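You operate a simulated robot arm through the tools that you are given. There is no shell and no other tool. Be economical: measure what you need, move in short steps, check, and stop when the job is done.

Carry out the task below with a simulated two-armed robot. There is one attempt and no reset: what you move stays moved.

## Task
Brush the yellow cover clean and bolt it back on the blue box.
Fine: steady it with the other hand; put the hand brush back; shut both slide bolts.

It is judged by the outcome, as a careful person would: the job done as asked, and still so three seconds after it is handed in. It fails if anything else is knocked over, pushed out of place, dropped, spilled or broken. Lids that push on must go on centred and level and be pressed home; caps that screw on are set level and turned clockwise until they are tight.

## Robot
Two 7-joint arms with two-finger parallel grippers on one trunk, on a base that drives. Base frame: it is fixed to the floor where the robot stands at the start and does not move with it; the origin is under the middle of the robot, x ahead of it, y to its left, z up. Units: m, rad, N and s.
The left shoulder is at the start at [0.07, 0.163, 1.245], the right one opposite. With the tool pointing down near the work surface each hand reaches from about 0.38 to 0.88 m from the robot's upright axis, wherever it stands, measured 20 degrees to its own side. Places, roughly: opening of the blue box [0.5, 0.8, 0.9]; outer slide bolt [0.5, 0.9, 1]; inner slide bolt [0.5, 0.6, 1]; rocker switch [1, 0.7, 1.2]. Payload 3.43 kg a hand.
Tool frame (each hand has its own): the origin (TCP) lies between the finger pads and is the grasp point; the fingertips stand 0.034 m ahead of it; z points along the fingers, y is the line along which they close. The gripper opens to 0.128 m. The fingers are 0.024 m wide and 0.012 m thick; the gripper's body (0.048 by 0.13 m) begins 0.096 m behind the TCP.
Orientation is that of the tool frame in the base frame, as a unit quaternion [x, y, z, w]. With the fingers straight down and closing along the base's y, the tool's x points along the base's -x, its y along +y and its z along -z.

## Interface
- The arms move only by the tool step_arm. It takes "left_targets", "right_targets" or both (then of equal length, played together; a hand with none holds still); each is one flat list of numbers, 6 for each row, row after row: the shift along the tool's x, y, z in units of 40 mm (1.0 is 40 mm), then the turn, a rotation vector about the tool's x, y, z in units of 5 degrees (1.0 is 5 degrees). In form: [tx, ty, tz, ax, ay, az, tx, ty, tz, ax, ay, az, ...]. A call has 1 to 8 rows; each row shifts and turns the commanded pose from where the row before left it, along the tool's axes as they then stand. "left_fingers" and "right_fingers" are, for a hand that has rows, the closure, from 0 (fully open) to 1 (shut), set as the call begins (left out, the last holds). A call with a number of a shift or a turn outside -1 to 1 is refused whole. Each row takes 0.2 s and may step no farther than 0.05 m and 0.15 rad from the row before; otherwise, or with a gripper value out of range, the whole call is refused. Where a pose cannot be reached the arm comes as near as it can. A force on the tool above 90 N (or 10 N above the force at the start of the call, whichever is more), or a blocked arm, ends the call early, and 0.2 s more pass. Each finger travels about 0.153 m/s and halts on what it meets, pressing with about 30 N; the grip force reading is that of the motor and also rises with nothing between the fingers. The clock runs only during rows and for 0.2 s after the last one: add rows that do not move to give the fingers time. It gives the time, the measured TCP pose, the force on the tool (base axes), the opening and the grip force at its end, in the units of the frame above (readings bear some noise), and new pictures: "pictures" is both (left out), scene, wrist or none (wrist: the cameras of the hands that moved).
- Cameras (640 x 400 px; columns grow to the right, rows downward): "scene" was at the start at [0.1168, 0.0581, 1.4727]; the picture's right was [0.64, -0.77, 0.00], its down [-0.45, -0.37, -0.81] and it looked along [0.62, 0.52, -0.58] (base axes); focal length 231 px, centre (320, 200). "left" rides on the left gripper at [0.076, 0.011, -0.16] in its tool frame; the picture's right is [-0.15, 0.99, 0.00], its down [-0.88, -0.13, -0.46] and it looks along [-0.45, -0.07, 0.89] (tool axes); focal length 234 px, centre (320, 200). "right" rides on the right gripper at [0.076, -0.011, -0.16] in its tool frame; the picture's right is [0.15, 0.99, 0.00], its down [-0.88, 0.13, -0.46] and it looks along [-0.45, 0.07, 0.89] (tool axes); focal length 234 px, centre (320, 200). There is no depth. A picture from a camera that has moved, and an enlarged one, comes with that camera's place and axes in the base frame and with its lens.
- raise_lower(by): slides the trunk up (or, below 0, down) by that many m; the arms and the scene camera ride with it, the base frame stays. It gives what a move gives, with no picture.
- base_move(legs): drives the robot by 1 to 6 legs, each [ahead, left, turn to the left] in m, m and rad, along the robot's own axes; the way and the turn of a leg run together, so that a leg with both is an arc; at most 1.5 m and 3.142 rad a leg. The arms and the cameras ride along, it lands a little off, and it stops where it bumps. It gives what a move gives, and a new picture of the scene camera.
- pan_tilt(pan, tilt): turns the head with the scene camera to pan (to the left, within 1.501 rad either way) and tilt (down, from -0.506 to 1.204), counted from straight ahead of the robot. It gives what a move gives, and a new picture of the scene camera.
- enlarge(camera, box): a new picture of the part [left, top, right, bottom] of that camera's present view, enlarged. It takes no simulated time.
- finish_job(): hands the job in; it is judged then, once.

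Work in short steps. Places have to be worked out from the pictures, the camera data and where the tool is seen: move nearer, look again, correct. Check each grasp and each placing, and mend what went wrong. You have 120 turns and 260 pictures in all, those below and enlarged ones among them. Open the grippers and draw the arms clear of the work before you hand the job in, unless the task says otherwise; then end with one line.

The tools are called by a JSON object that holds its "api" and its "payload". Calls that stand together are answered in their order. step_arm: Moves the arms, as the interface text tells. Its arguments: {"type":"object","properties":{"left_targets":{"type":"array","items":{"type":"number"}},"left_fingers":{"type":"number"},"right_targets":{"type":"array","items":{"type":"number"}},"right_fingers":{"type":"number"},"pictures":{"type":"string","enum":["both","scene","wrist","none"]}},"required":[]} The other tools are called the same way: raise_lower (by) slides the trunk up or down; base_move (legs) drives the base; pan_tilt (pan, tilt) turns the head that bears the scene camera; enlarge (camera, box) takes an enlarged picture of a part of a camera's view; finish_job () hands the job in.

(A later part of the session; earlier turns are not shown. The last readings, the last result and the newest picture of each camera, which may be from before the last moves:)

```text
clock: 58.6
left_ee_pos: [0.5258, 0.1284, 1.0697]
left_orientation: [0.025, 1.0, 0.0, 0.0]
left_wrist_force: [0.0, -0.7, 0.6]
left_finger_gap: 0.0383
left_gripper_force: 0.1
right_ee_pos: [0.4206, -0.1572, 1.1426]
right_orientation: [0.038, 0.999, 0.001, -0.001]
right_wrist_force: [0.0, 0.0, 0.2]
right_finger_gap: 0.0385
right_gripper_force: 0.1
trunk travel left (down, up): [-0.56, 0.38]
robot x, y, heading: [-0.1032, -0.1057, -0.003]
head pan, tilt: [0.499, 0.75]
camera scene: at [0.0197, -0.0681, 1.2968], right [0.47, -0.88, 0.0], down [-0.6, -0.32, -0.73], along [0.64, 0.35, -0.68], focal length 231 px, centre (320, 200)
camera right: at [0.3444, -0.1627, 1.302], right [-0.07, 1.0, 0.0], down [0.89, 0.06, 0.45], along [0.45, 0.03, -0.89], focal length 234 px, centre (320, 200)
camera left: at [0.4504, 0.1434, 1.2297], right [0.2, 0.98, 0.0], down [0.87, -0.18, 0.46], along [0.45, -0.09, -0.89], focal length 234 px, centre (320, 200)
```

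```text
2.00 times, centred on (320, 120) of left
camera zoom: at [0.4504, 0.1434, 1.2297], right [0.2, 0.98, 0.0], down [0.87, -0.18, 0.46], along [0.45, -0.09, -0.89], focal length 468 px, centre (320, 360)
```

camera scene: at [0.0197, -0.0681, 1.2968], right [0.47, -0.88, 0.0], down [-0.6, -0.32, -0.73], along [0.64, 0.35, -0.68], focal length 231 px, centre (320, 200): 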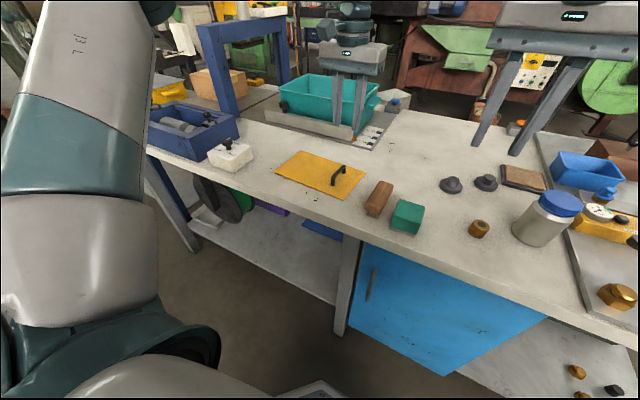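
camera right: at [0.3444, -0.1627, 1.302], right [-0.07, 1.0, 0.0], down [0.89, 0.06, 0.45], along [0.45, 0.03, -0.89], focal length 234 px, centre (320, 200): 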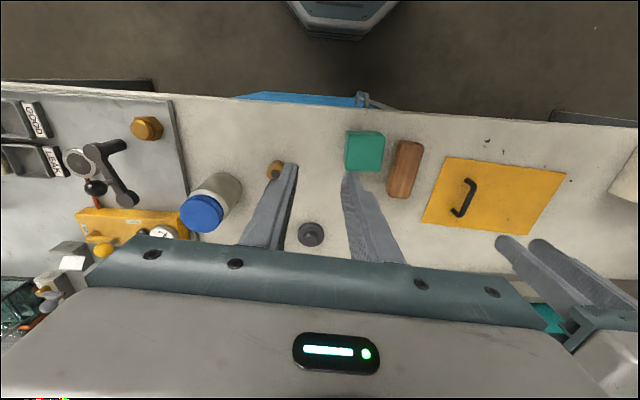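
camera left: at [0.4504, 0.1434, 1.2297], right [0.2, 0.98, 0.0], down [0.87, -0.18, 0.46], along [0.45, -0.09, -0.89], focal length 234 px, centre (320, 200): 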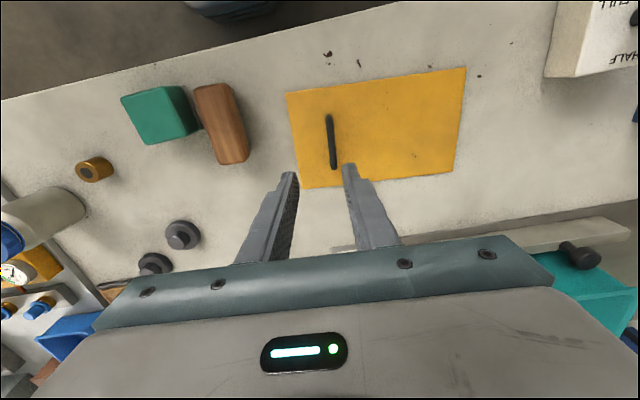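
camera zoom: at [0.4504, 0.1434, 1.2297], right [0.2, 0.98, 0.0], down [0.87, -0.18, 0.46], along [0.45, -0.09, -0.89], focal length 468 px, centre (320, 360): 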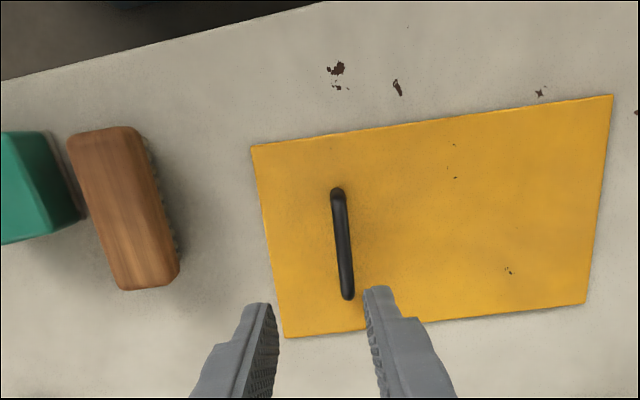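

The handle centre is at about (0.534, 0.142) and the cover is yawed about -4°. I align the left hand with it and descend to z≈0.95 to check.

{"api": "step_arm", "payload": {"left_targets": [-0.09, 0.17, 0.75, 0, 0, 0.25, -0.09, 0.17, 0.75, 0, 0, 0, 0, 0, 0.75, 0, 0, 0, 0, 0, 0.75, 0, 0, 0], "left_fingers": 0.75, "pictures": "none"}}

{"api": "enlarge", "payload": {"camera": "left", "box": [160, 20, 480, 220]}}

{"api": "enlarge", "payload": {"camera": "scene", "box": [260, 90, 400, 210]}}

```text
clock: 59.6
left_ee_pos: [0.5359, 0.1423, 0.9504]
left_orientation: [0.038, 0.999, -0.001, -0.001]
left_wrist_force: [0.1, 0.2, -0.2]
left_finger_gap: 0.0319
left_gripper_force: 0.2
right_ee_pos: [0.4194, -0.1553, 1.1452]
right_orientation: [0.04, 0.999, 0.0, -0.001]
right_wrist_force: [0.5, -0.1, -0.2]
right_finger_gap: 0.0382
right_gripper_force: 0.2
trunk travel left (down, up): [-0.56, 0.38]
robot x, y, heading: [-0.1043, -0.106, -0.011]
head pan, tilt: [0.499, 0.75]
```

```text
2.00 times, centred on (320, 120) of left
camera zoom: at [0.4592, 0.1592, 1.1114], right [0.22, 0.98, 0.0], down [0.87, -0.19, 0.46], along [0.45, -0.1, -0.89], focal length 468 px, centre (320, 360)
```

zoom: 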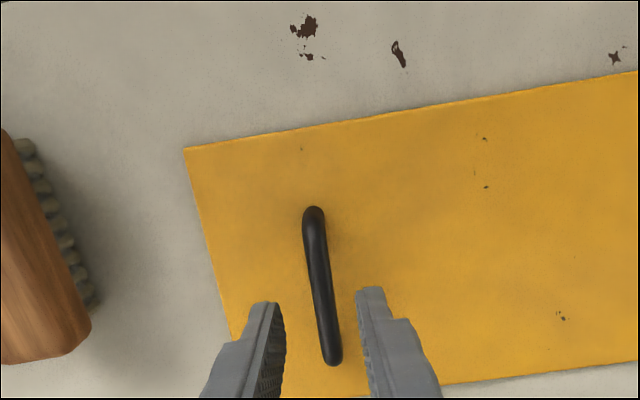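

```text
3.33 times, centred on (330, 150) of scene
camera zoom: at [0.0191, -0.0664, 1.2968], right [0.47, -0.88, 0.0], down [-0.6, -0.32, -0.73], along [0.64, 0.34, -0.68], focal length 769 px, centre (287, 367)
```

zoom: 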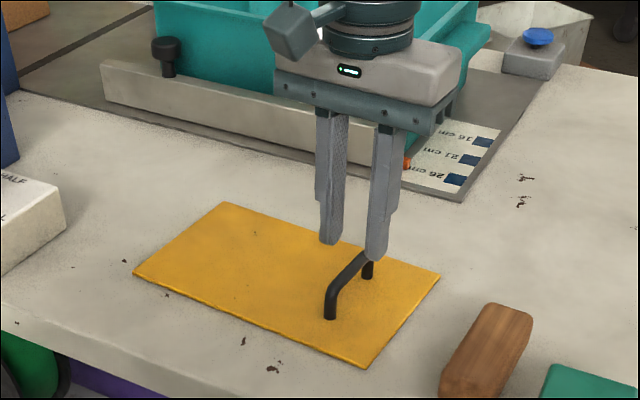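

Aligned. I descend until the tips just meet the cover, then close.

{"api": "step_arm", "payload": {"left_targets": [0, 0, 0.6, 0, 0, 0, 0, 0, 0.5, 0, 0, 0, 0, 0, 0.12, 0, 0, 0], "pictures": "none"}}

```text
clock: 60.4
left_ee_pos: [0.535, 0.142, 0.9037]
left_orientation: [0.037, 0.999, -0.001, 0.001]
left_wrist_force: [0.8, -0.1, -0.2]
left_finger_gap: 0.032
left_gripper_force: 0.0
right_ee_pos: [0.4185, -0.1546, 1.1439]
right_orientation: [0.039, 0.999, 0.001, -0.001]
right_wrist_force: [-1.2, -0.3, -1.0]
right_finger_gap: 0.0382
right_gripper_force: 0.0
trunk travel left (down, up): [-0.56, 0.38]
robot x, y, heading: [-0.1015, -0.1065, -0.011]
head pan, tilt: [0.499, 0.75]
```

{"api": "step_arm", "payload": {"left_targets": [0, 0, 0.06, 0, 0, 0, 0, 0, 0.04, 0, 0, 0], "pictures": "none"}}

```text
clock: 61.0
left_ee_pos: [0.5341, 0.1419, 0.8997]
left_orientation: [0.037, 0.999, -0.001, 0.0]
left_wrist_force: [0.3, -0.1, 3.6]
left_finger_gap: 0.0322
left_gripper_force: 0.7
right_ee_pos: [0.419, -0.1549, 1.1445]
right_orientation: [0.039, 0.999, 0.0, 0.0]
right_wrist_force: [0.1, 0.1, 0.5]
right_finger_gap: 0.0384
right_gripper_force: 0.1
trunk travel left (down, up): [-0.56, 0.38]
robot x, y, heading: [-0.1057, -0.1061, -0.005]
head pan, tilt: [0.499, 0.75]
```

The tips touch the cover (3.6 N). I close on the bar and lift slightly to see how level it hangs.

{"api": "step_arm", "payload": {"left_targets": [0, 0, 0, 0, 0, 0, 0, 0, 0, 0, 0, 0, 0, 0, -0.5, 0, 0, 0, 0, 0, -0.5, 0, 0, 0, 0, 0, 0, 0, 0, 0], "left_fingers": 1, "pictures": "none"}}

{"api": "enlarge", "payload": {"camera": "scene", "box": [240, 90, 400, 210]}}

{"api": "enlarge", "payload": {"camera": "left", "box": [160, 20, 560, 260]}}

```text
clock: 62.2
left_ee_pos: [0.5354, 0.1431, 0.9369]
left_orientation: [0.037, 0.999, -0.001, 0.001]
left_wrist_force: [-0.3, 0.7, -3.8]
left_finger_gap: 0.0105
left_gripper_force: 29.7
right_ee_pos: [0.4197, -0.1546, 1.1432]
right_orientation: [0.038, 0.999, 0.001, -0.001]
right_wrist_force: [0.4, -0.2, -0.3]
right_finger_gap: 0.0383
right_gripper_force: 0.1
trunk travel left (down, up): [-0.56, 0.38]
robot x, y, heading: [-0.1035, -0.1072, -0.004]
head pan, tilt: [0.499, 0.75]
```

```text
3.33 times, centred on (320, 150) of scene
camera zoom: at [0.0193, -0.0661, 1.2966], right [0.47, -0.88, 0.0], down [-0.6, -0.32, -0.73], along [0.64, 0.34, -0.68], focal length 769 px, centre (320, 367)
```

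zoom: 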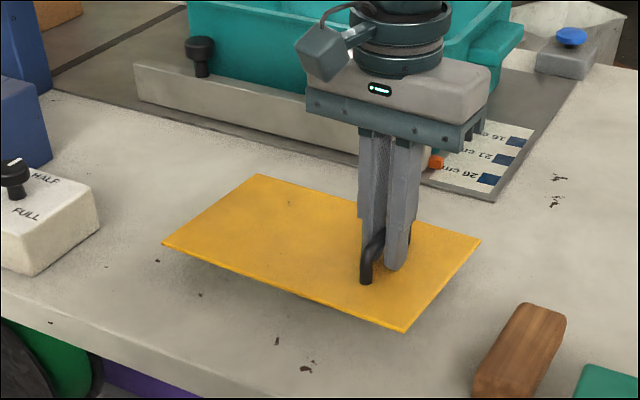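

```text
1.60 times, centred on (360, 140) of left
camera zoom: at [0.4592, 0.1607, 1.0977], right [0.22, 0.98, 0.0], down [0.87, -0.19, 0.46], along [0.44, -0.1, -0.89], focal length 375 px, centre (256, 296)
```

zoom: 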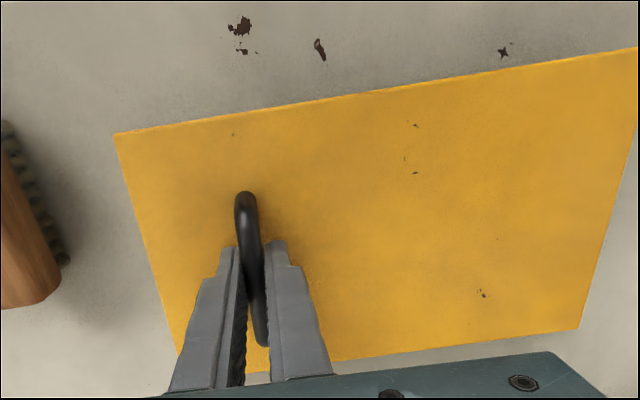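

It lifts cleanly and level. I raise it to about z=1.08, square the yaw, shift 3 cm nearer, then drive left to the box.

{"api": "step_arm", "payload": {"left_targets": [0.25, 0, -0.9, 0, 0, -0.4, 0.25, 0, -0.9, 0, 0, -0.45, 0.25, 0, -0.9, 0, 0, 0, 0, 0, -0.9, 0, 0, 0], "pictures": "none"}}

{"api": "base_move", "payload": {"legs": [[0, 0.53, 0.004]]}}

{"api": "enlarge", "payload": {"camera": "left", "box": [120, 0, 640, 300]}}

```text
clock: 63.2
left_ee_pos: [0.5043, 0.1436, 1.0828]
left_orientation: [0.0, 1.0, -0.001, 0.0]
left_wrist_force: [0.1, -0.4, -4.0]
left_finger_gap: 0.0105
left_gripper_force: 30.1
right_ee_pos: [0.4188, -0.1547, 1.1446]
right_orientation: [0.039, 0.999, 0.0, 0.0]
right_wrist_force: [-0.1, 0.6, 0.5]
right_finger_gap: 0.0381
right_gripper_force: 0.0
trunk travel left (down, up): [-0.56, 0.38]
robot x, y, heading: [-0.1033, -0.1079, -0.008]
head pan, tilt: [0.499, 0.75]
```

```text
clock: 66.3
left_ee_pos: [0.507, 0.6835, 1.0822]
left_orientation: [-0.003, 1.0, -0.001, 0.0]
left_wrist_force: [-0.3, -0.4, -4.3]
left_finger_gap: 0.0104
left_gripper_force: 29.9
right_ee_pos: [0.4243, 0.3843, 1.1439]
right_orientation: [0.037, 0.999, 0.001, -0.001]
right_wrist_force: [-0.5, -0.2, 0.5]
right_finger_gap: 0.0384
right_gripper_force: 0.0
trunk travel left (down, up): [-0.56, 0.38]
robot x, y, heading: [-0.1004, 0.4265, -0.002]
head pan, tilt: [0.499, 0.75]
camera scene: at [0.0218, 0.4707, 1.2968], right [0.48, -0.88, 0.0], down [-0.6, -0.32, -0.73], along [0.64, 0.35, -0.68], focal length 231 px, centre (320, 200)
```

scene: 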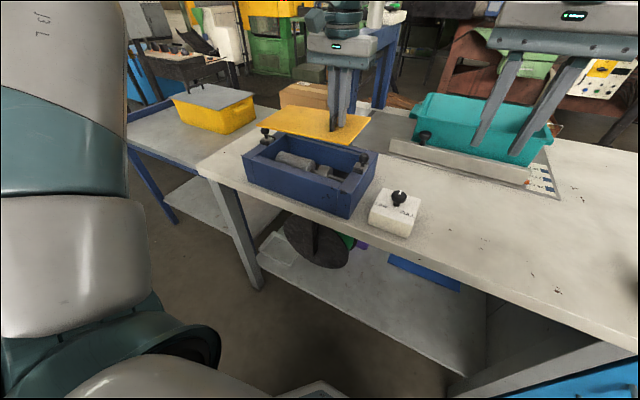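

```text
1.23 times, centred on (380, 150) of left
camera zoom: at [0.4298, 0.6944, 1.2429], right [0.14, 0.99, 0.0], down [0.88, -0.12, 0.46], along [0.45, -0.07, -0.89], focal length 288 px, centre (246, 262)
```

zoom: 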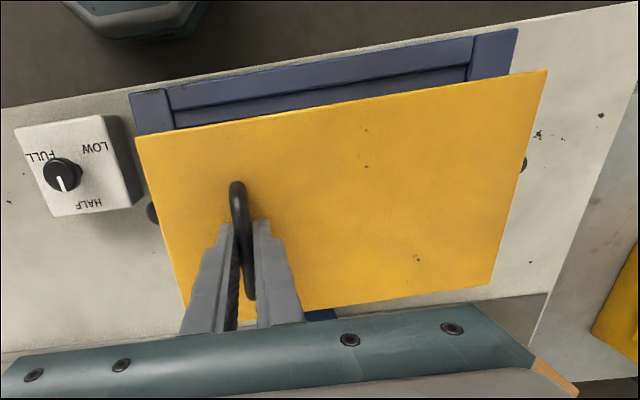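

I check the cover's levelness and exact pose with enlarged views before lowering.

{"api": "enlarge", "payload": {"camera": "scene", "box": [230, 90, 390, 210]}}

{"api": "enlarge", "payload": {"camera": "left", "box": [220, 40, 580, 265]}}

{"api": "enlarge", "payload": {"camera": "right", "box": [320, 40, 640, 240]}}

```text
3.33 times, centred on (310, 150) of scene
camera zoom: at [0.0218, 0.4707, 1.2968], right [0.48, -0.88, 0.0], down [-0.6, -0.32, -0.73], along [0.64, 0.35, -0.68], focal length 769 px, centre (353, 367)
```

zoom: 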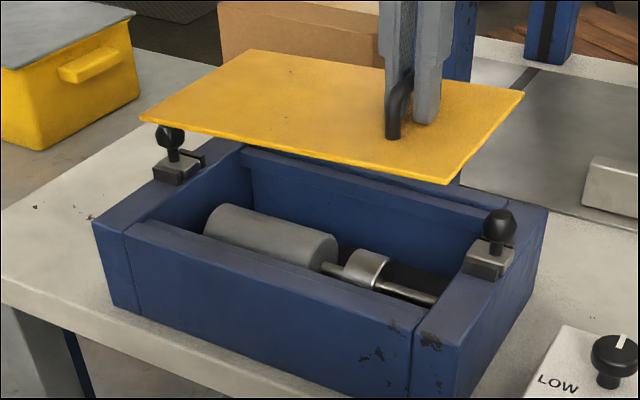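

```text
1.78 times, centred on (400, 152) of left
camera zoom: at [0.4298, 0.6944, 1.2429], right [0.14, 0.99, 0.0], down [0.88, -0.12, 0.46], along [0.45, -0.07, -0.89], focal length 416 px, centre (178, 284)
```

zoom: 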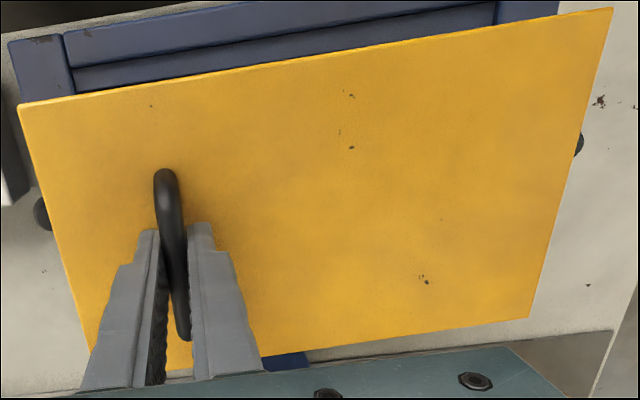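

```text
2.00 times, centred on (480, 140) of right
camera zoom: at [0.3471, 0.3781, 1.3027], right [-0.07, 1.0, 0.0], down [0.89, 0.07, 0.45], along [0.45, 0.03, -0.89], focal length 468 px, centre (0, 320)
```

zoom: 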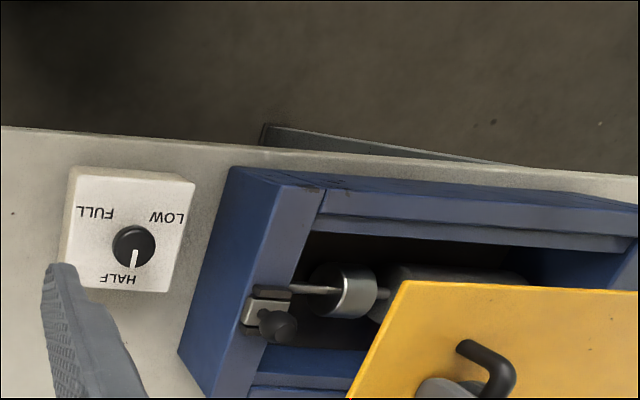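

The shape fits a tilt of about 3° (outer end low). I level it by turning the hand, shift to TCP (0.501, 0.690), and lower to just above the box.

{"api": "step_arm", "payload": {"left_targets": [0.15, 0.17, 0, -0.55, 0, 0, 0, 0, 0.6, 0, 0, 0, 0, 0, 0.6, 0, 0, 0, 0, 0, 0.4, 0, 0, 0], "pictures": "none"}}

{"api": "enlarge", "payload": {"camera": "left", "box": [220, 40, 580, 265]}}

{"api": "enlarge", "payload": {"camera": "scene", "box": [230, 100, 390, 220]}}

{"api": "enlarge", "payload": {"camera": "right", "box": [400, 80, 640, 240]}}

```text
clock: 67.3
left_ee_pos: [0.5016, 0.6943, 1.0172]
left_orientation: [-0.004, 1.0, 0.022, 0.0]
left_wrist_force: [0.6, -1.2, -4.7]
left_finger_gap: 0.0107
left_gripper_force: 30.0
right_ee_pos: [0.424, 0.3842, 1.1439]
right_orientation: [0.037, 0.999, 0.0, 0.0]
right_wrist_force: [-0.6, -0.1, 0.6]
right_finger_gap: 0.0385
right_gripper_force: 0.1
trunk travel left (down, up): [-0.56, 0.38]
robot x, y, heading: [-0.0988, 0.4295, -0.001]
head pan, tilt: [0.499, 0.75]
```

```text
1.78 times, centred on (400, 152) of left
camera zoom: at [0.4253, 0.6976, 1.178], right [0.14, 0.99, 0.05], down [0.88, -0.15, 0.45], along [0.45, -0.02, -0.89], focal length 416 px, centre (178, 284)
```

zoom: 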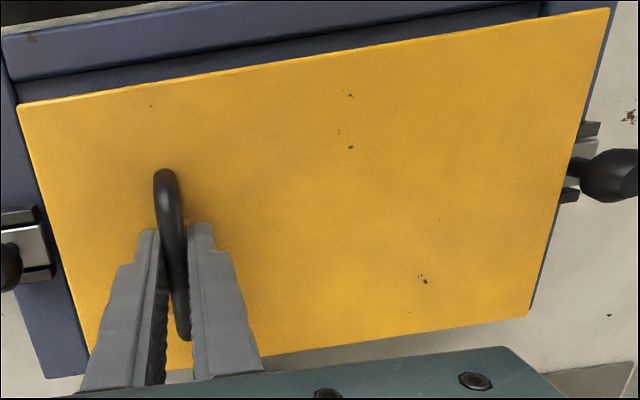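

```text
3.33 times, centred on (310, 160) of scene
camera zoom: at [0.022, 0.4706, 1.2968], right [0.48, -0.88, 0.0], down [-0.6, -0.32, -0.73], along [0.64, 0.35, -0.68], focal length 769 px, centre (353, 333)
```

zoom: 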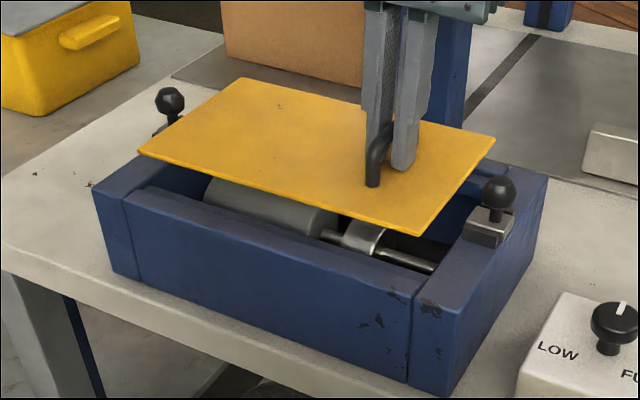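

```text
2.50 times, centred on (520, 160) of right
camera zoom: at [0.3473, 0.378, 1.3026], right [-0.07, 1.0, 0.0], down [0.89, 0.07, 0.45], along [0.45, 0.03, -0.89], focal length 585 px, centre (-180, 300)
```

zoom: 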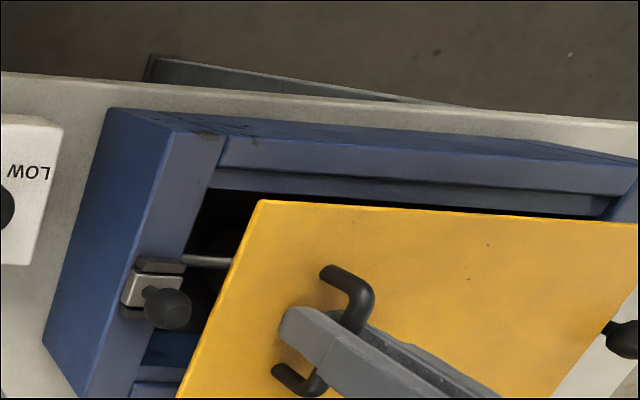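

Both cameras agree: the cover is level at z≈0.982, with its centre near (0.503, 0.761). I nudge it -2 mm in y and lower to just above the rim for a check.

{"api": "step_arm", "payload": {"left_targets": [0, -0.06, 0.4, 0, 0, 0, 0, 0, 0.3, 0, 0, 0], "pictures": "none"}}

{"api": "enlarge", "payload": {"camera": "left", "box": [200, 20, 600, 270]}}

{"api": "enlarge", "payload": {"camera": "scene", "box": [230, 110, 390, 230]}}

{"api": "enlarge", "payload": {"camera": "right", "box": [400, 80, 640, 240]}}

```text
clock: 67.9
left_ee_pos: [0.5014, 0.6937, 0.9901]
left_orientation: [-0.004, 1.0, 0.023, 0.0]
left_wrist_force: [0.3, 0.5, -4.9]
left_finger_gap: 0.0104
left_gripper_force: 30.0
right_ee_pos: [0.4228, 0.3853, 1.1434]
right_orientation: [0.036, 0.999, 0.001, 0.0]
right_wrist_force: [0.0, 0.5, -0.4]
right_finger_gap: 0.0387
right_gripper_force: 0.1
trunk travel left (down, up): [-0.56, 0.38]
robot x, y, heading: [-0.1012, 0.4274, -0.001]
head pan, tilt: [0.499, 0.75]
```

```text
1.60 times, centred on (400, 145) of left
camera zoom: at [0.4242, 0.6965, 1.1506], right [0.14, 0.99, 0.05], down [0.88, -0.15, 0.45], along [0.45, -0.02, -0.89], focal length 375 px, centre (192, 288)
```

zoom: 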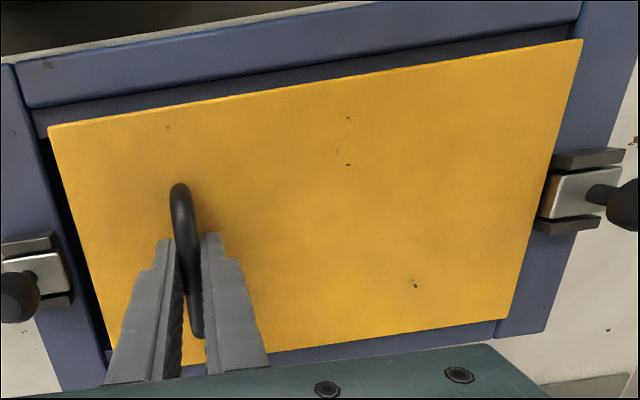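

```text
3.33 times, centred on (310, 170) of scene
camera zoom: at [0.0217, 0.4705, 1.2968], right [0.48, -0.88, 0.0], down [-0.6, -0.32, -0.73], along [0.64, 0.35, -0.68], focal length 769 px, centre (353, 300)
```

zoom: 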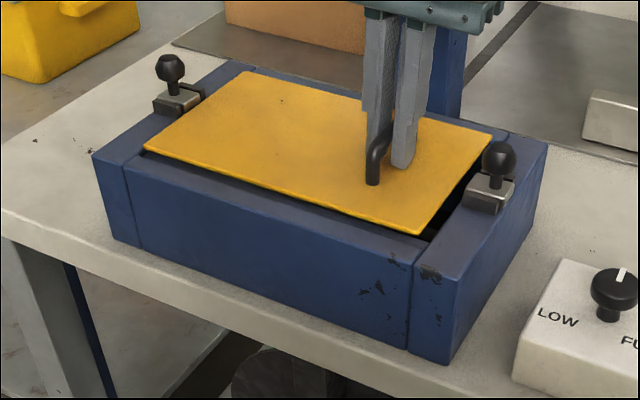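

```text
2.50 times, centred on (520, 160) of right
camera zoom: at [0.347, 0.3779, 1.3027], right [-0.07, 1.0, 0.0], down [0.89, 0.07, 0.45], along [0.45, 0.03, -0.89], focal length 585 px, centre (-180, 300)
```

zoom: 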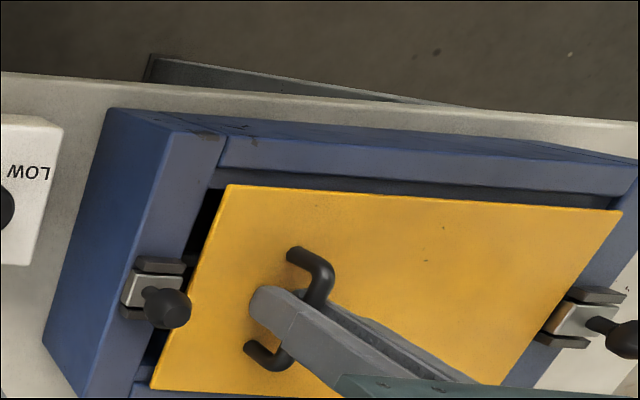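

The plate's centre appears about 3 mm too far toward +y relative to the opening. I shift -3 mm and lower carefully while watching the force.

{"api": "step_arm", "payload": {"left_targets": [0, -0.08, 0.1, 0, 0, 0, 0, 0, 0.2, 0, 0, 0, 0, 0, 0.1, 0, 0, 0], "pictures": "none"}}

{"api": "enlarge", "payload": {"camera": "left", "box": [200, 20, 600, 270]}}

{"api": "enlarge", "payload": {"camera": "scene", "box": [250, 120, 370, 210]}}

{"api": "enlarge", "payload": {"camera": "right", "box": [400, 80, 640, 240]}}

```text
clock: 68.7
left_ee_pos: [0.5004, 0.6896, 0.987]
left_orientation: [-0.005, 1.0, 0.022, 0.011]
left_wrist_force: [10.3, 19.2, 78.1]
left_finger_gap: 0.0108
left_gripper_force: 30.6
right_ee_pos: [0.4167, 0.3843, 1.148]
right_orientation: [0.036, 0.999, 0.001, 0.003]
right_wrist_force: [0.2, -0.1, 0.7]
right_finger_gap: 0.0386
right_gripper_force: 0.0
trunk travel left (down, up): [-0.56, 0.38]
robot x, y, heading: [-0.1026, 0.432, 0.001]
head pan, tilt: [0.499, 0.75]
```

```text
1.60 times, centred on (400, 145) of left
camera zoom: at [0.4195, 0.6937, 1.1455], right [0.14, 0.99, 0.05], down [0.87, -0.14, 0.47], along [0.47, -0.02, -0.88], focal length 375 px, centre (192, 288)
```

zoom: 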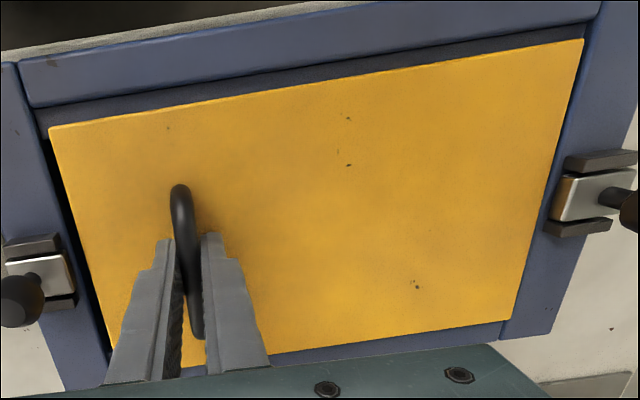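

```text
4.44 times, centred on (310, 165) of scene
camera zoom: at [0.0151, 0.4701, 1.2988], right [0.48, -0.88, 0.0], down [-0.6, -0.32, -0.73], along [0.65, 0.35, -0.68], focal length 1025 px, centre (364, 356)
```

zoom: 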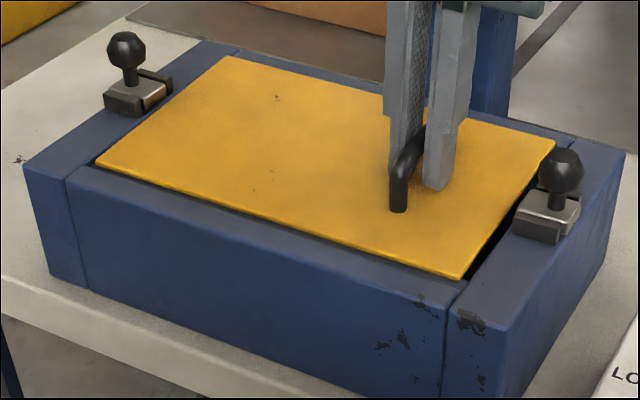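

```text
2.50 times, centred on (520, 160) of right
camera zoom: at [0.3403, 0.3777, 1.3065], right [-0.07, 1.0, 0.0], down [0.89, 0.07, 0.46], along [0.46, 0.03, -0.89], focal length 585 px, centre (-180, 300)
```

zoom: 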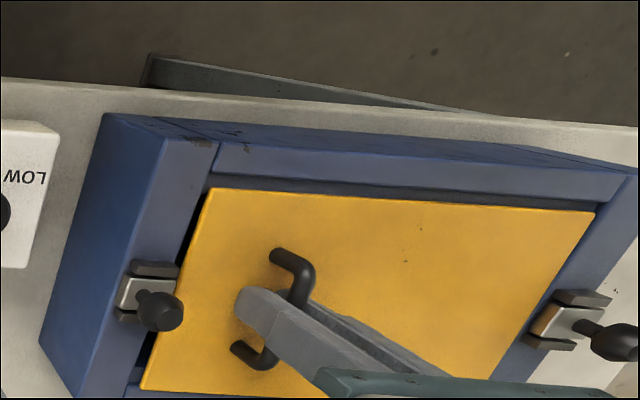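

It met 78 N at once, so something is catching, probably the outer end wall. I lift 6 mm, then look closely at both ends.

{"api": "step_arm", "payload": {"left_targets": [0, 0, -0.15, 0, 0, 0], "pictures": "none"}}

{"api": "enlarge", "payload": {"camera": "left", "box": [460, 20, 620, 240]}}

{"api": "enlarge", "payload": {"camera": "left", "box": [190, 60, 330, 270]}}

{"api": "enlarge", "payload": {"camera": "scene", "box": [250, 120, 330, 180]}}

```text
clock: 69.1
left_ee_pos: [0.4997, 0.6897, 0.9872]
left_orientation: [-0.005, 1.0, 0.023, 0.005]
left_wrist_force: [13.8, 15.4, 55.1]
left_finger_gap: 0.0106
left_gripper_force: 30.1
right_ee_pos: [0.4203, 0.3837, 1.1452]
right_orientation: [0.037, 0.999, 0.0, 0.001]
right_wrist_force: [0.4, 0.5, -0.4]
right_finger_gap: 0.0382
right_gripper_force: 0.1
trunk travel left (down, up): [-0.56, 0.38]
robot x, y, heading: [-0.102, 0.4313, -0.003]
head pan, tilt: [0.499, 0.75]
```

```text
1.82 times, centred on (540, 130) of left
camera zoom: at [0.4214, 0.6933, 1.1465], right [0.14, 0.99, 0.05], down [0.88, -0.14, 0.46], along [0.46, -0.02, -0.89], focal length 426 px, centre (-80, 327)
```

zoom: 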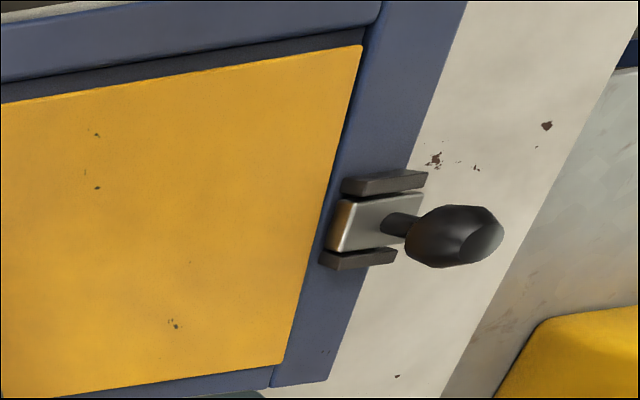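

```text
1.90 times, centred on (260, 165) of left
camera zoom: at [0.4214, 0.6933, 1.1465], right [0.14, 0.99, 0.05], down [0.88, -0.14, 0.46], along [0.46, -0.02, -0.89], focal length 446 px, centre (434, 267)
```

zoom: 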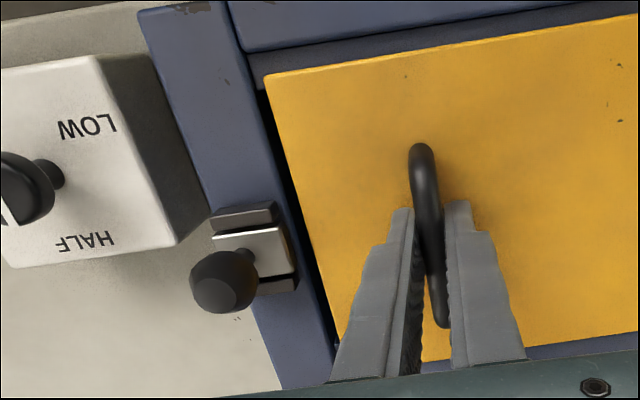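

```text
6.67 times, centred on (290, 150) of scene
camera zoom: at [0.0176, 0.4704, 1.2971], right [0.48, -0.88, 0.0], down [-0.6, -0.32, -0.73], along [0.65, 0.35, -0.68], focal length 1538 px, centre (520, 533)
```

zoom: 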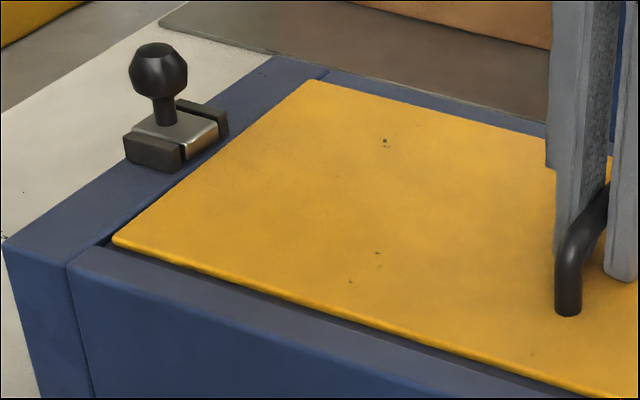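

Triangulation puts the box rim at z≈0.949 and the cover top at about 0.95. So the cover is already down on its ledges, flush with the rim, and the arm is simply pressing. I ease off the load, shift it 2 mm toward -y to centre it, and re-check.

{"api": "step_arm", "payload": {"left_targets": [0, 0, -0.2, 0, 0, 0, 0, 0, -0.13, 0, 0, 0], "pictures": "none"}}

```text
clock: 69.7
left_ee_pos: [0.4989, 0.6883, 0.9912]
left_orientation: [-0.002, 1.0, 0.023, -0.002]
left_wrist_force: [-0.2, 0.3, -4.3]
left_finger_gap: 0.0104
left_gripper_force: 29.9
right_ee_pos: [0.424, 0.3829, 1.142]
right_orientation: [0.036, 0.999, 0.0, -0.002]
right_wrist_force: [0.2, -0.1, -1.0]
right_finger_gap: 0.0384
right_gripper_force: 0.0
trunk travel left (down, up): [-0.56, 0.38]
robot x, y, heading: [-0.105, 0.4278, -0.001]
head pan, tilt: [0.499, 0.75]
```

It hangs free again. I check the gaps all around.

{"api": "enlarge", "payload": {"camera": "left", "box": [180, 20, 620, 280]}}

{"api": "enlarge", "payload": {"camera": "scene", "box": [250, 115, 370, 215]}}

```text
1.45 times, centred on (400, 150) of left
camera zoom: at [0.423, 0.6917, 1.1521], right [0.14, 0.99, 0.05], down [0.88, -0.15, 0.44], along [0.45, -0.02, -0.89], focal length 341 px, centre (204, 273)
```

zoom: 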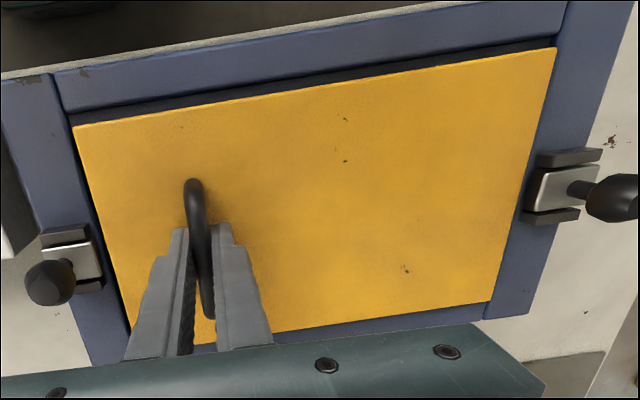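

```text
4.00 times, centred on (310, 165) of scene
camera zoom: at [0.0218, 0.4701, 1.2961], right [0.48, -0.88, 0.0], down [-0.6, -0.32, -0.73], along [0.64, 0.35, -0.68], focal length 923 px, centre (360, 340)
```

zoom: 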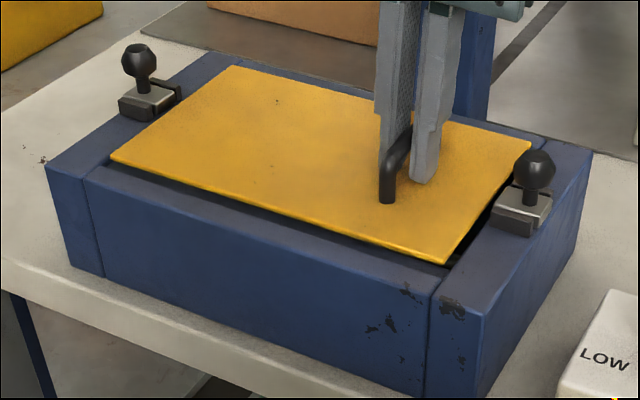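

Accounting for parallax, the gaps are roughly even; +1.5 mm in y centres it better. I lower it onto the ledges with a moderate press.

{"api": "step_arm", "payload": {"left_targets": [0, 0.04, 0.1, 0, 0, 0, 0, 0, 0.08, 0, 0, 0, 0, 0, 0.07, 0, 0, 0], "pictures": "none"}}

{"api": "enlarge", "payload": {"camera": "scene", "box": [250, 115, 370, 215]}}

{"api": "enlarge", "payload": {"camera": "left", "box": [180, 20, 620, 280]}}

```text
clock: 70.5
left_ee_pos: [0.5, 0.691, 0.9836]
left_orientation: [-0.004, 1.0, 0.024, 0.001]
left_wrist_force: [0.6, 3.1, 10.1]
left_finger_gap: 0.0105
left_gripper_force: 30.2
right_ee_pos: [0.4225, 0.3848, 1.1446]
right_orientation: [0.036, 0.999, 0.001, 0.0]
right_wrist_force: [0.2, 0.4, 0.2]
right_finger_gap: 0.0385
right_gripper_force: 0.0
trunk travel left (down, up): [-0.56, 0.38]
robot x, y, heading: [-0.1027, 0.4276, -0.002]
head pan, tilt: [0.499, 0.75]
```

```text
4.00 times, centred on (310, 165) of scene
camera zoom: at [0.0205, 0.4705, 1.2972], right [0.48, -0.88, 0.0], down [-0.6, -0.32, -0.73], along [0.64, 0.35, -0.68], focal length 923 px, centre (360, 340)
```

zoom: 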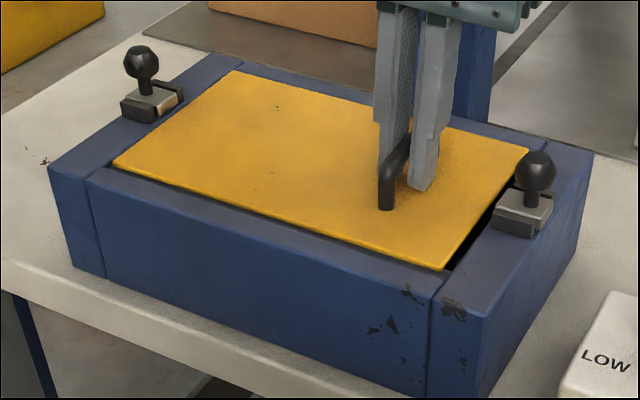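

```text
1.45 times, centred on (400, 150) of left
camera zoom: at [0.4231, 0.6943, 1.1458], right [0.14, 0.99, 0.05], down [0.88, -0.15, 0.45], along [0.45, -0.02, -0.89], focal length 341 px, centre (204, 273)
```

zoom: 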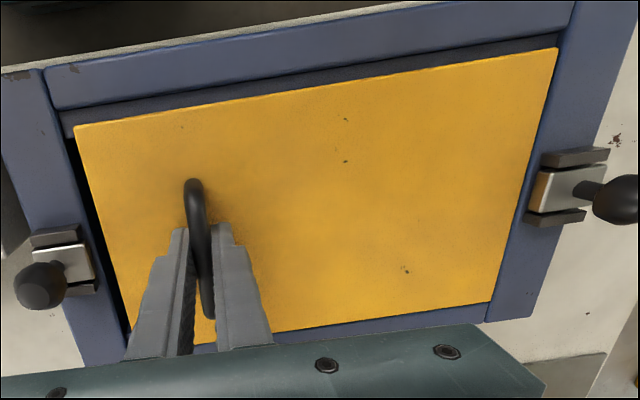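

Contact is now 14 N at z=0.9836, lower than before. I press a little further to see if it is really seated.

{"api": "step_arm", "payload": {"left_targets": [0, -0.02, 0.1, 0, 0, 0, 0, 0, 0.1, 0, 0, 0], "pictures": "none"}}

{"api": "enlarge", "payload": {"camera": "scene", "box": [250, 120, 330, 180]}}

{"api": "enlarge", "payload": {"camera": "right", "box": [400, 80, 640, 240]}}

```text
clock: 71.1
left_ee_pos: [0.4995, 0.6919, 0.9846]
left_orientation: [-0.004, 1.0, 0.022, 0.008]
left_wrist_force: [12.2, 19.7, 65.6]
left_finger_gap: 0.0103
left_gripper_force: 29.5
right_ee_pos: [0.4189, 0.3851, 1.1484]
right_orientation: [0.035, 0.999, 0.0, 0.002]
right_wrist_force: [-0.1, -0.1, -0.9]
right_finger_gap: 0.0382
right_gripper_force: 0.1
trunk travel left (down, up): [-0.56, 0.38]
robot x, y, heading: [-0.1002, 0.4274, 0.002]
head pan, tilt: [0.499, 0.75]
```

```text
6.67 times, centred on (290, 150) of scene
camera zoom: at [0.0167, 0.4709, 1.2984], right [0.48, -0.88, 0.0], down [-0.6, -0.33, -0.73], along [0.65, 0.35, -0.68], focal length 1538 px, centre (520, 533)
```

zoom: 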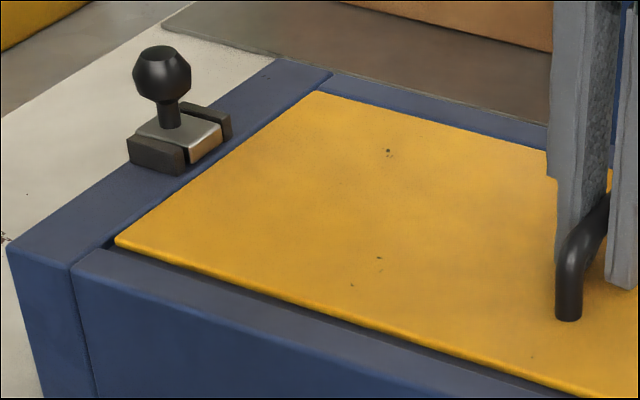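

```text
2.50 times, centred on (520, 160) of right
camera zoom: at [0.342, 0.3786, 1.3057], right [-0.07, 1.0, 0.0], down [0.89, 0.07, 0.46], along [0.46, 0.03, -0.89], focal length 585 px, centre (-180, 300)
```

zoom: 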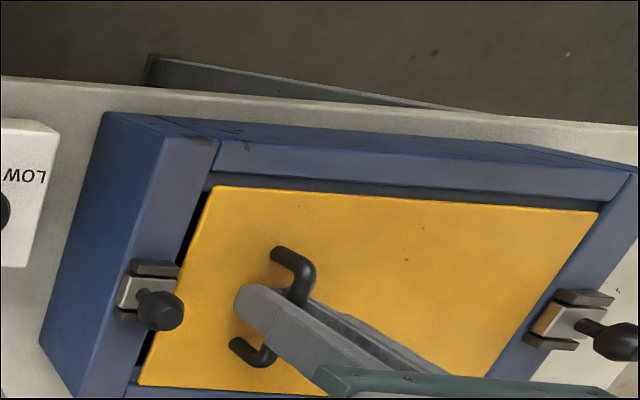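

It is hard-stopped with clearance all round, so it rests on the ledges. I ease the load, shift 1.5 mm toward -y, set down lightly and release.

{"api": "step_arm", "payload": {"left_targets": [0, 0, -0.2, 0, 0, 0, 0, -0.04, -0.08, 0, 0, 0, 0, 0, 0.1, 0, 0, 0], "pictures": "none"}}

{"api": "step_arm", "payload": {"left_targets": [0, 0, 0, 0, 0, 0, 0, 0, 0, 0, 0, 0, 0, 0, -0.3, 0, 0, 0, 0, 0, -0.8, 0, 0, 0, 0, 0, -0.8, 0, 0, 0], "left_fingers": 0.75, "pictures": "none"}}

{"api": "enlarge", "payload": {"camera": "scene", "box": [250, 115, 370, 215]}}

{"api": "enlarge", "payload": {"camera": "left", "box": [180, 20, 620, 280]}}

```text
clock: 71.9
left_ee_pos: [0.4973, 0.6877, 0.9844]
left_orientation: [-0.003, 1.0, 0.024, 0.001]
left_wrist_force: [0.5, 7.2, 24.5]
left_finger_gap: 0.0106
left_gripper_force: 29.8
right_ee_pos: [0.422, 0.3844, 1.1442]
right_orientation: [0.037, 0.999, 0.0, 0.001]
right_wrist_force: [0.3, -0.1, 0.4]
right_finger_gap: 0.0389
right_gripper_force: 0.1
trunk travel left (down, up): [-0.56, 0.38]
robot x, y, heading: [-0.0982, 0.4278, -0.003]
head pan, tilt: [0.499, 0.75]
```

```text
clock: 73.1
left_ee_pos: [0.5002, 0.6829, 1.0594]
left_orientation: [-0.004, 1.0, 0.024, 0.0]
left_wrist_force: [0.0, -0.8, -0.9]
left_finger_gap: 0.0318
left_gripper_force: 0.0
right_ee_pos: [0.423, 0.3832, 1.1435]
right_orientation: [0.037, 0.999, 0.001, -0.001]
right_wrist_force: [-1.0, 0.5, 0.1]
right_finger_gap: 0.0387
right_gripper_force: 0.1
trunk travel left (down, up): [-0.56, 0.38]
robot x, y, heading: [-0.0977, 0.4345, -0.005]
head pan, tilt: [0.499, 0.75]
```

```text
4.00 times, centred on (310, 165) of scene
camera zoom: at [0.0214, 0.47, 1.2967], right [0.48, -0.88, 0.0], down [-0.6, -0.32, -0.73], along [0.64, 0.35, -0.68], focal length 923 px, centre (360, 340)
```

zoom: 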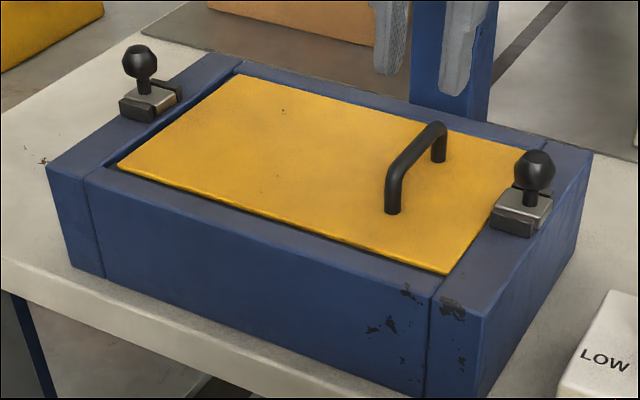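

```text
1.45 times, centred on (400, 150) of left
camera zoom: at [0.4235, 0.6866, 1.2195], right [0.14, 0.99, 0.05], down [0.88, -0.15, 0.45], along [0.45, -0.02, -0.89], focal length 341 px, centre (204, 273)
```

zoom: 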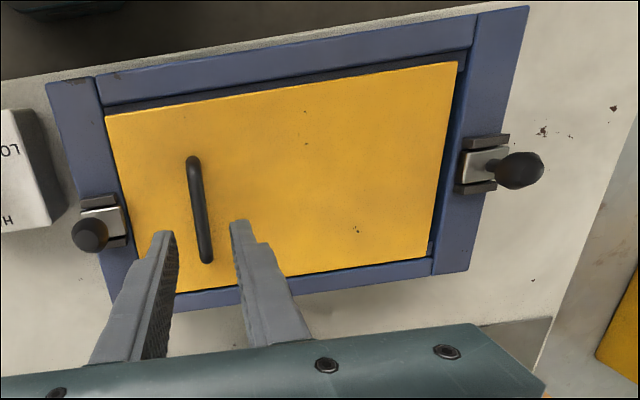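

Released; it settled but looks shifted toward the inner end. I look closer.

{"api": "enlarge", "payload": {"camera": "scene", "box": [320, 135, 380, 195]}}

{"api": "enlarge", "payload": {"camera": "right", "box": [400, 80, 640, 240]}}

{"api": "enlarge", "payload": {"camera": "left", "box": [200, 60, 340, 230]}}

{"api": "enlarge", "payload": {"camera": "left", "box": [420, 40, 560, 220]}}

```text
6.67 times, centred on (350, 165) of scene
camera zoom: at [0.0214, 0.47, 1.2967], right [0.48, -0.88, 0.0], down [-0.6, -0.32, -0.73], along [0.64, 0.35, -0.68], focal length 1538 px, centre (120, 433)
```

zoom: 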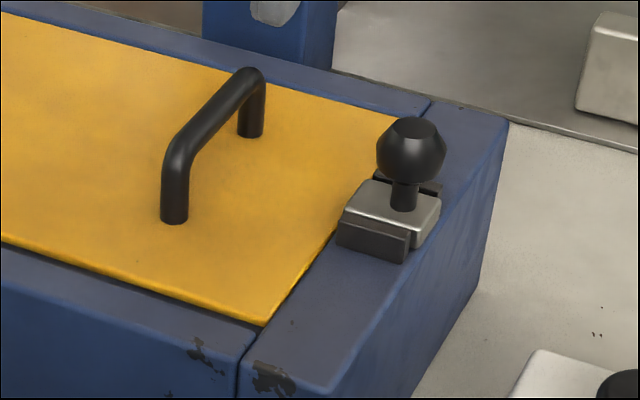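

```text
2.50 times, centred on (520, 160) of right
camera zoom: at [0.3467, 0.3773, 1.3027], right [-0.07, 1.0, 0.0], down [0.89, 0.07, 0.46], along [0.45, 0.03, -0.89], focal length 585 px, centre (-180, 300)
```

zoom: 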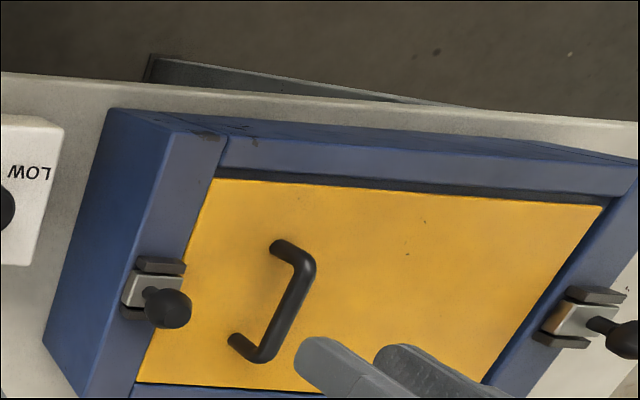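

```text
2.35 times, centred on (270, 145) of left
camera zoom: at [0.4235, 0.6866, 1.2195], right [0.14, 0.99, 0.05], down [0.88, -0.15, 0.45], along [0.45, -0.02, -0.89], focal length 551 px, centre (438, 329)
```

zoom: 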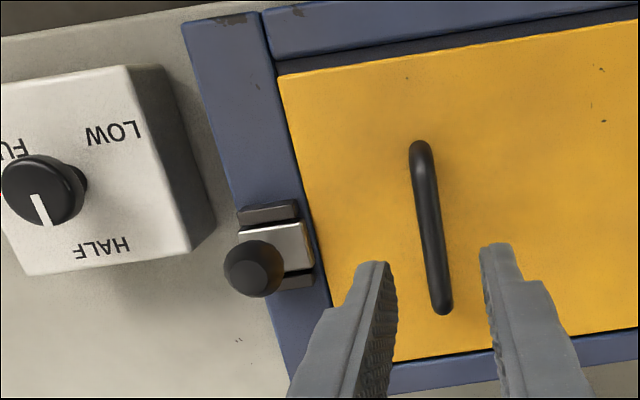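

```text
2.22 times, centred on (490, 130) of left
camera zoom: at [0.4235, 0.6866, 1.2195], right [0.14, 0.99, 0.05], down [0.88, -0.15, 0.45], along [0.45, -0.02, -0.89], focal length 520 px, centre (-58, 356)
```

zoom: 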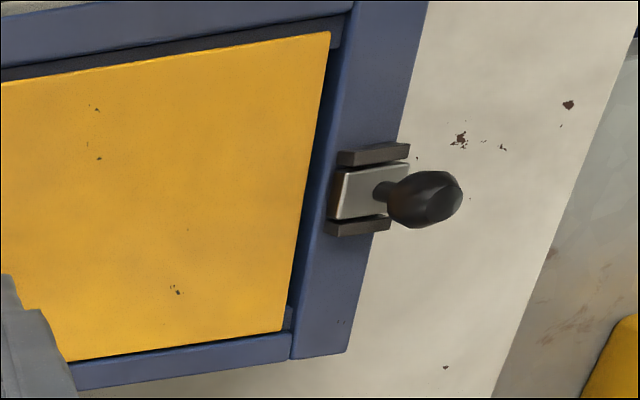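

The cover is in its recess, but it sits about 4 mm too far inward (-y) and about 3 mm too far (+x). I go back down onto the handle to centre it.

{"api": "step_arm", "payload": {"left_targets": [0, 0, 0.8, 0, 0, 0, 0, 0, 0.8, 0, 0, 0, 0, 0, 0.22, 0, 0, 0], "pictures": "none"}}

{"api": "step_arm", "payload": {"left_targets": [0, 0, 0, 0, 0, 0, 0, 0, 0, 0, 0, 0], "left_fingers": 1, "pictures": "none"}}

```text
clock: 73.9
left_ee_pos: [0.5003, 0.6876, 0.9858]
left_orientation: [-0.003, 1.0, 0.023, 0.0]
left_wrist_force: [0.6, 0.3, -0.4]
left_finger_gap: 0.0321
left_gripper_force: 0.0
right_ee_pos: [0.4231, 0.3843, 1.1438]
right_orientation: [0.037, 0.999, -0.001, 0.0]
right_wrist_force: [0.5, 0.4, -0.3]
right_finger_gap: 0.0388
right_gripper_force: 0.1
trunk travel left (down, up): [-0.56, 0.38]
robot x, y, heading: [-0.1026, 0.4275, -0.004]
head pan, tilt: [0.499, 0.75]
```

```text
clock: 74.5
left_ee_pos: [0.498, 0.6874, 0.9855]
left_orientation: [-0.003, 1.0, 0.024, 0.001]
left_wrist_force: [-0.4, -1.6, -0.3]
left_finger_gap: 0.0105
left_gripper_force: 30.1
right_ee_pos: [0.4233, 0.3843, 1.1439]
right_orientation: [0.037, 0.999, 0.0, 0.0]
right_wrist_force: [0.2, -0.3, 0.5]
right_finger_gap: 0.0385
right_gripper_force: 0.1
trunk travel left (down, up): [-0.56, 0.38]
robot x, y, heading: [-0.1042, 0.4335, -0.008]
head pan, tilt: [0.499, 0.75]
```

Gripped without load. I view the gaps before shifting.

{"api": "enlarge", "payload": {"camera": "left", "box": [180, 20, 620, 280]}}

{"api": "enlarge", "payload": {"camera": "scene", "box": [250, 115, 370, 215]}}

```text
1.45 times, centred on (400, 150) of left
camera zoom: at [0.4237, 0.6906, 1.1465], right [0.14, 0.99, 0.05], down [0.88, -0.15, 0.45], along [0.45, -0.02, -0.89], focal length 341 px, centre (204, 273)
```

zoom: 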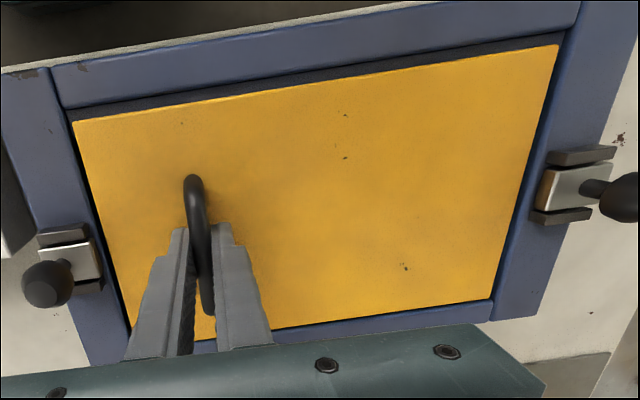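

```text
4.00 times, centred on (310, 165) of scene
camera zoom: at [0.0213, 0.4703, 1.2968], right [0.48, -0.88, 0.0], down [-0.6, -0.32, -0.73], along [0.64, 0.35, -0.68], focal length 923 px, centre (360, 340)
```

zoom: 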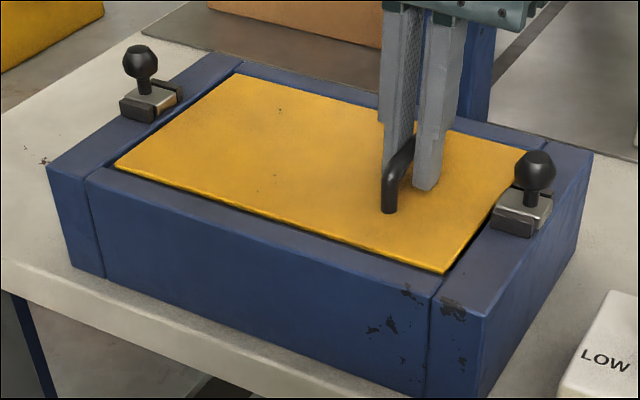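

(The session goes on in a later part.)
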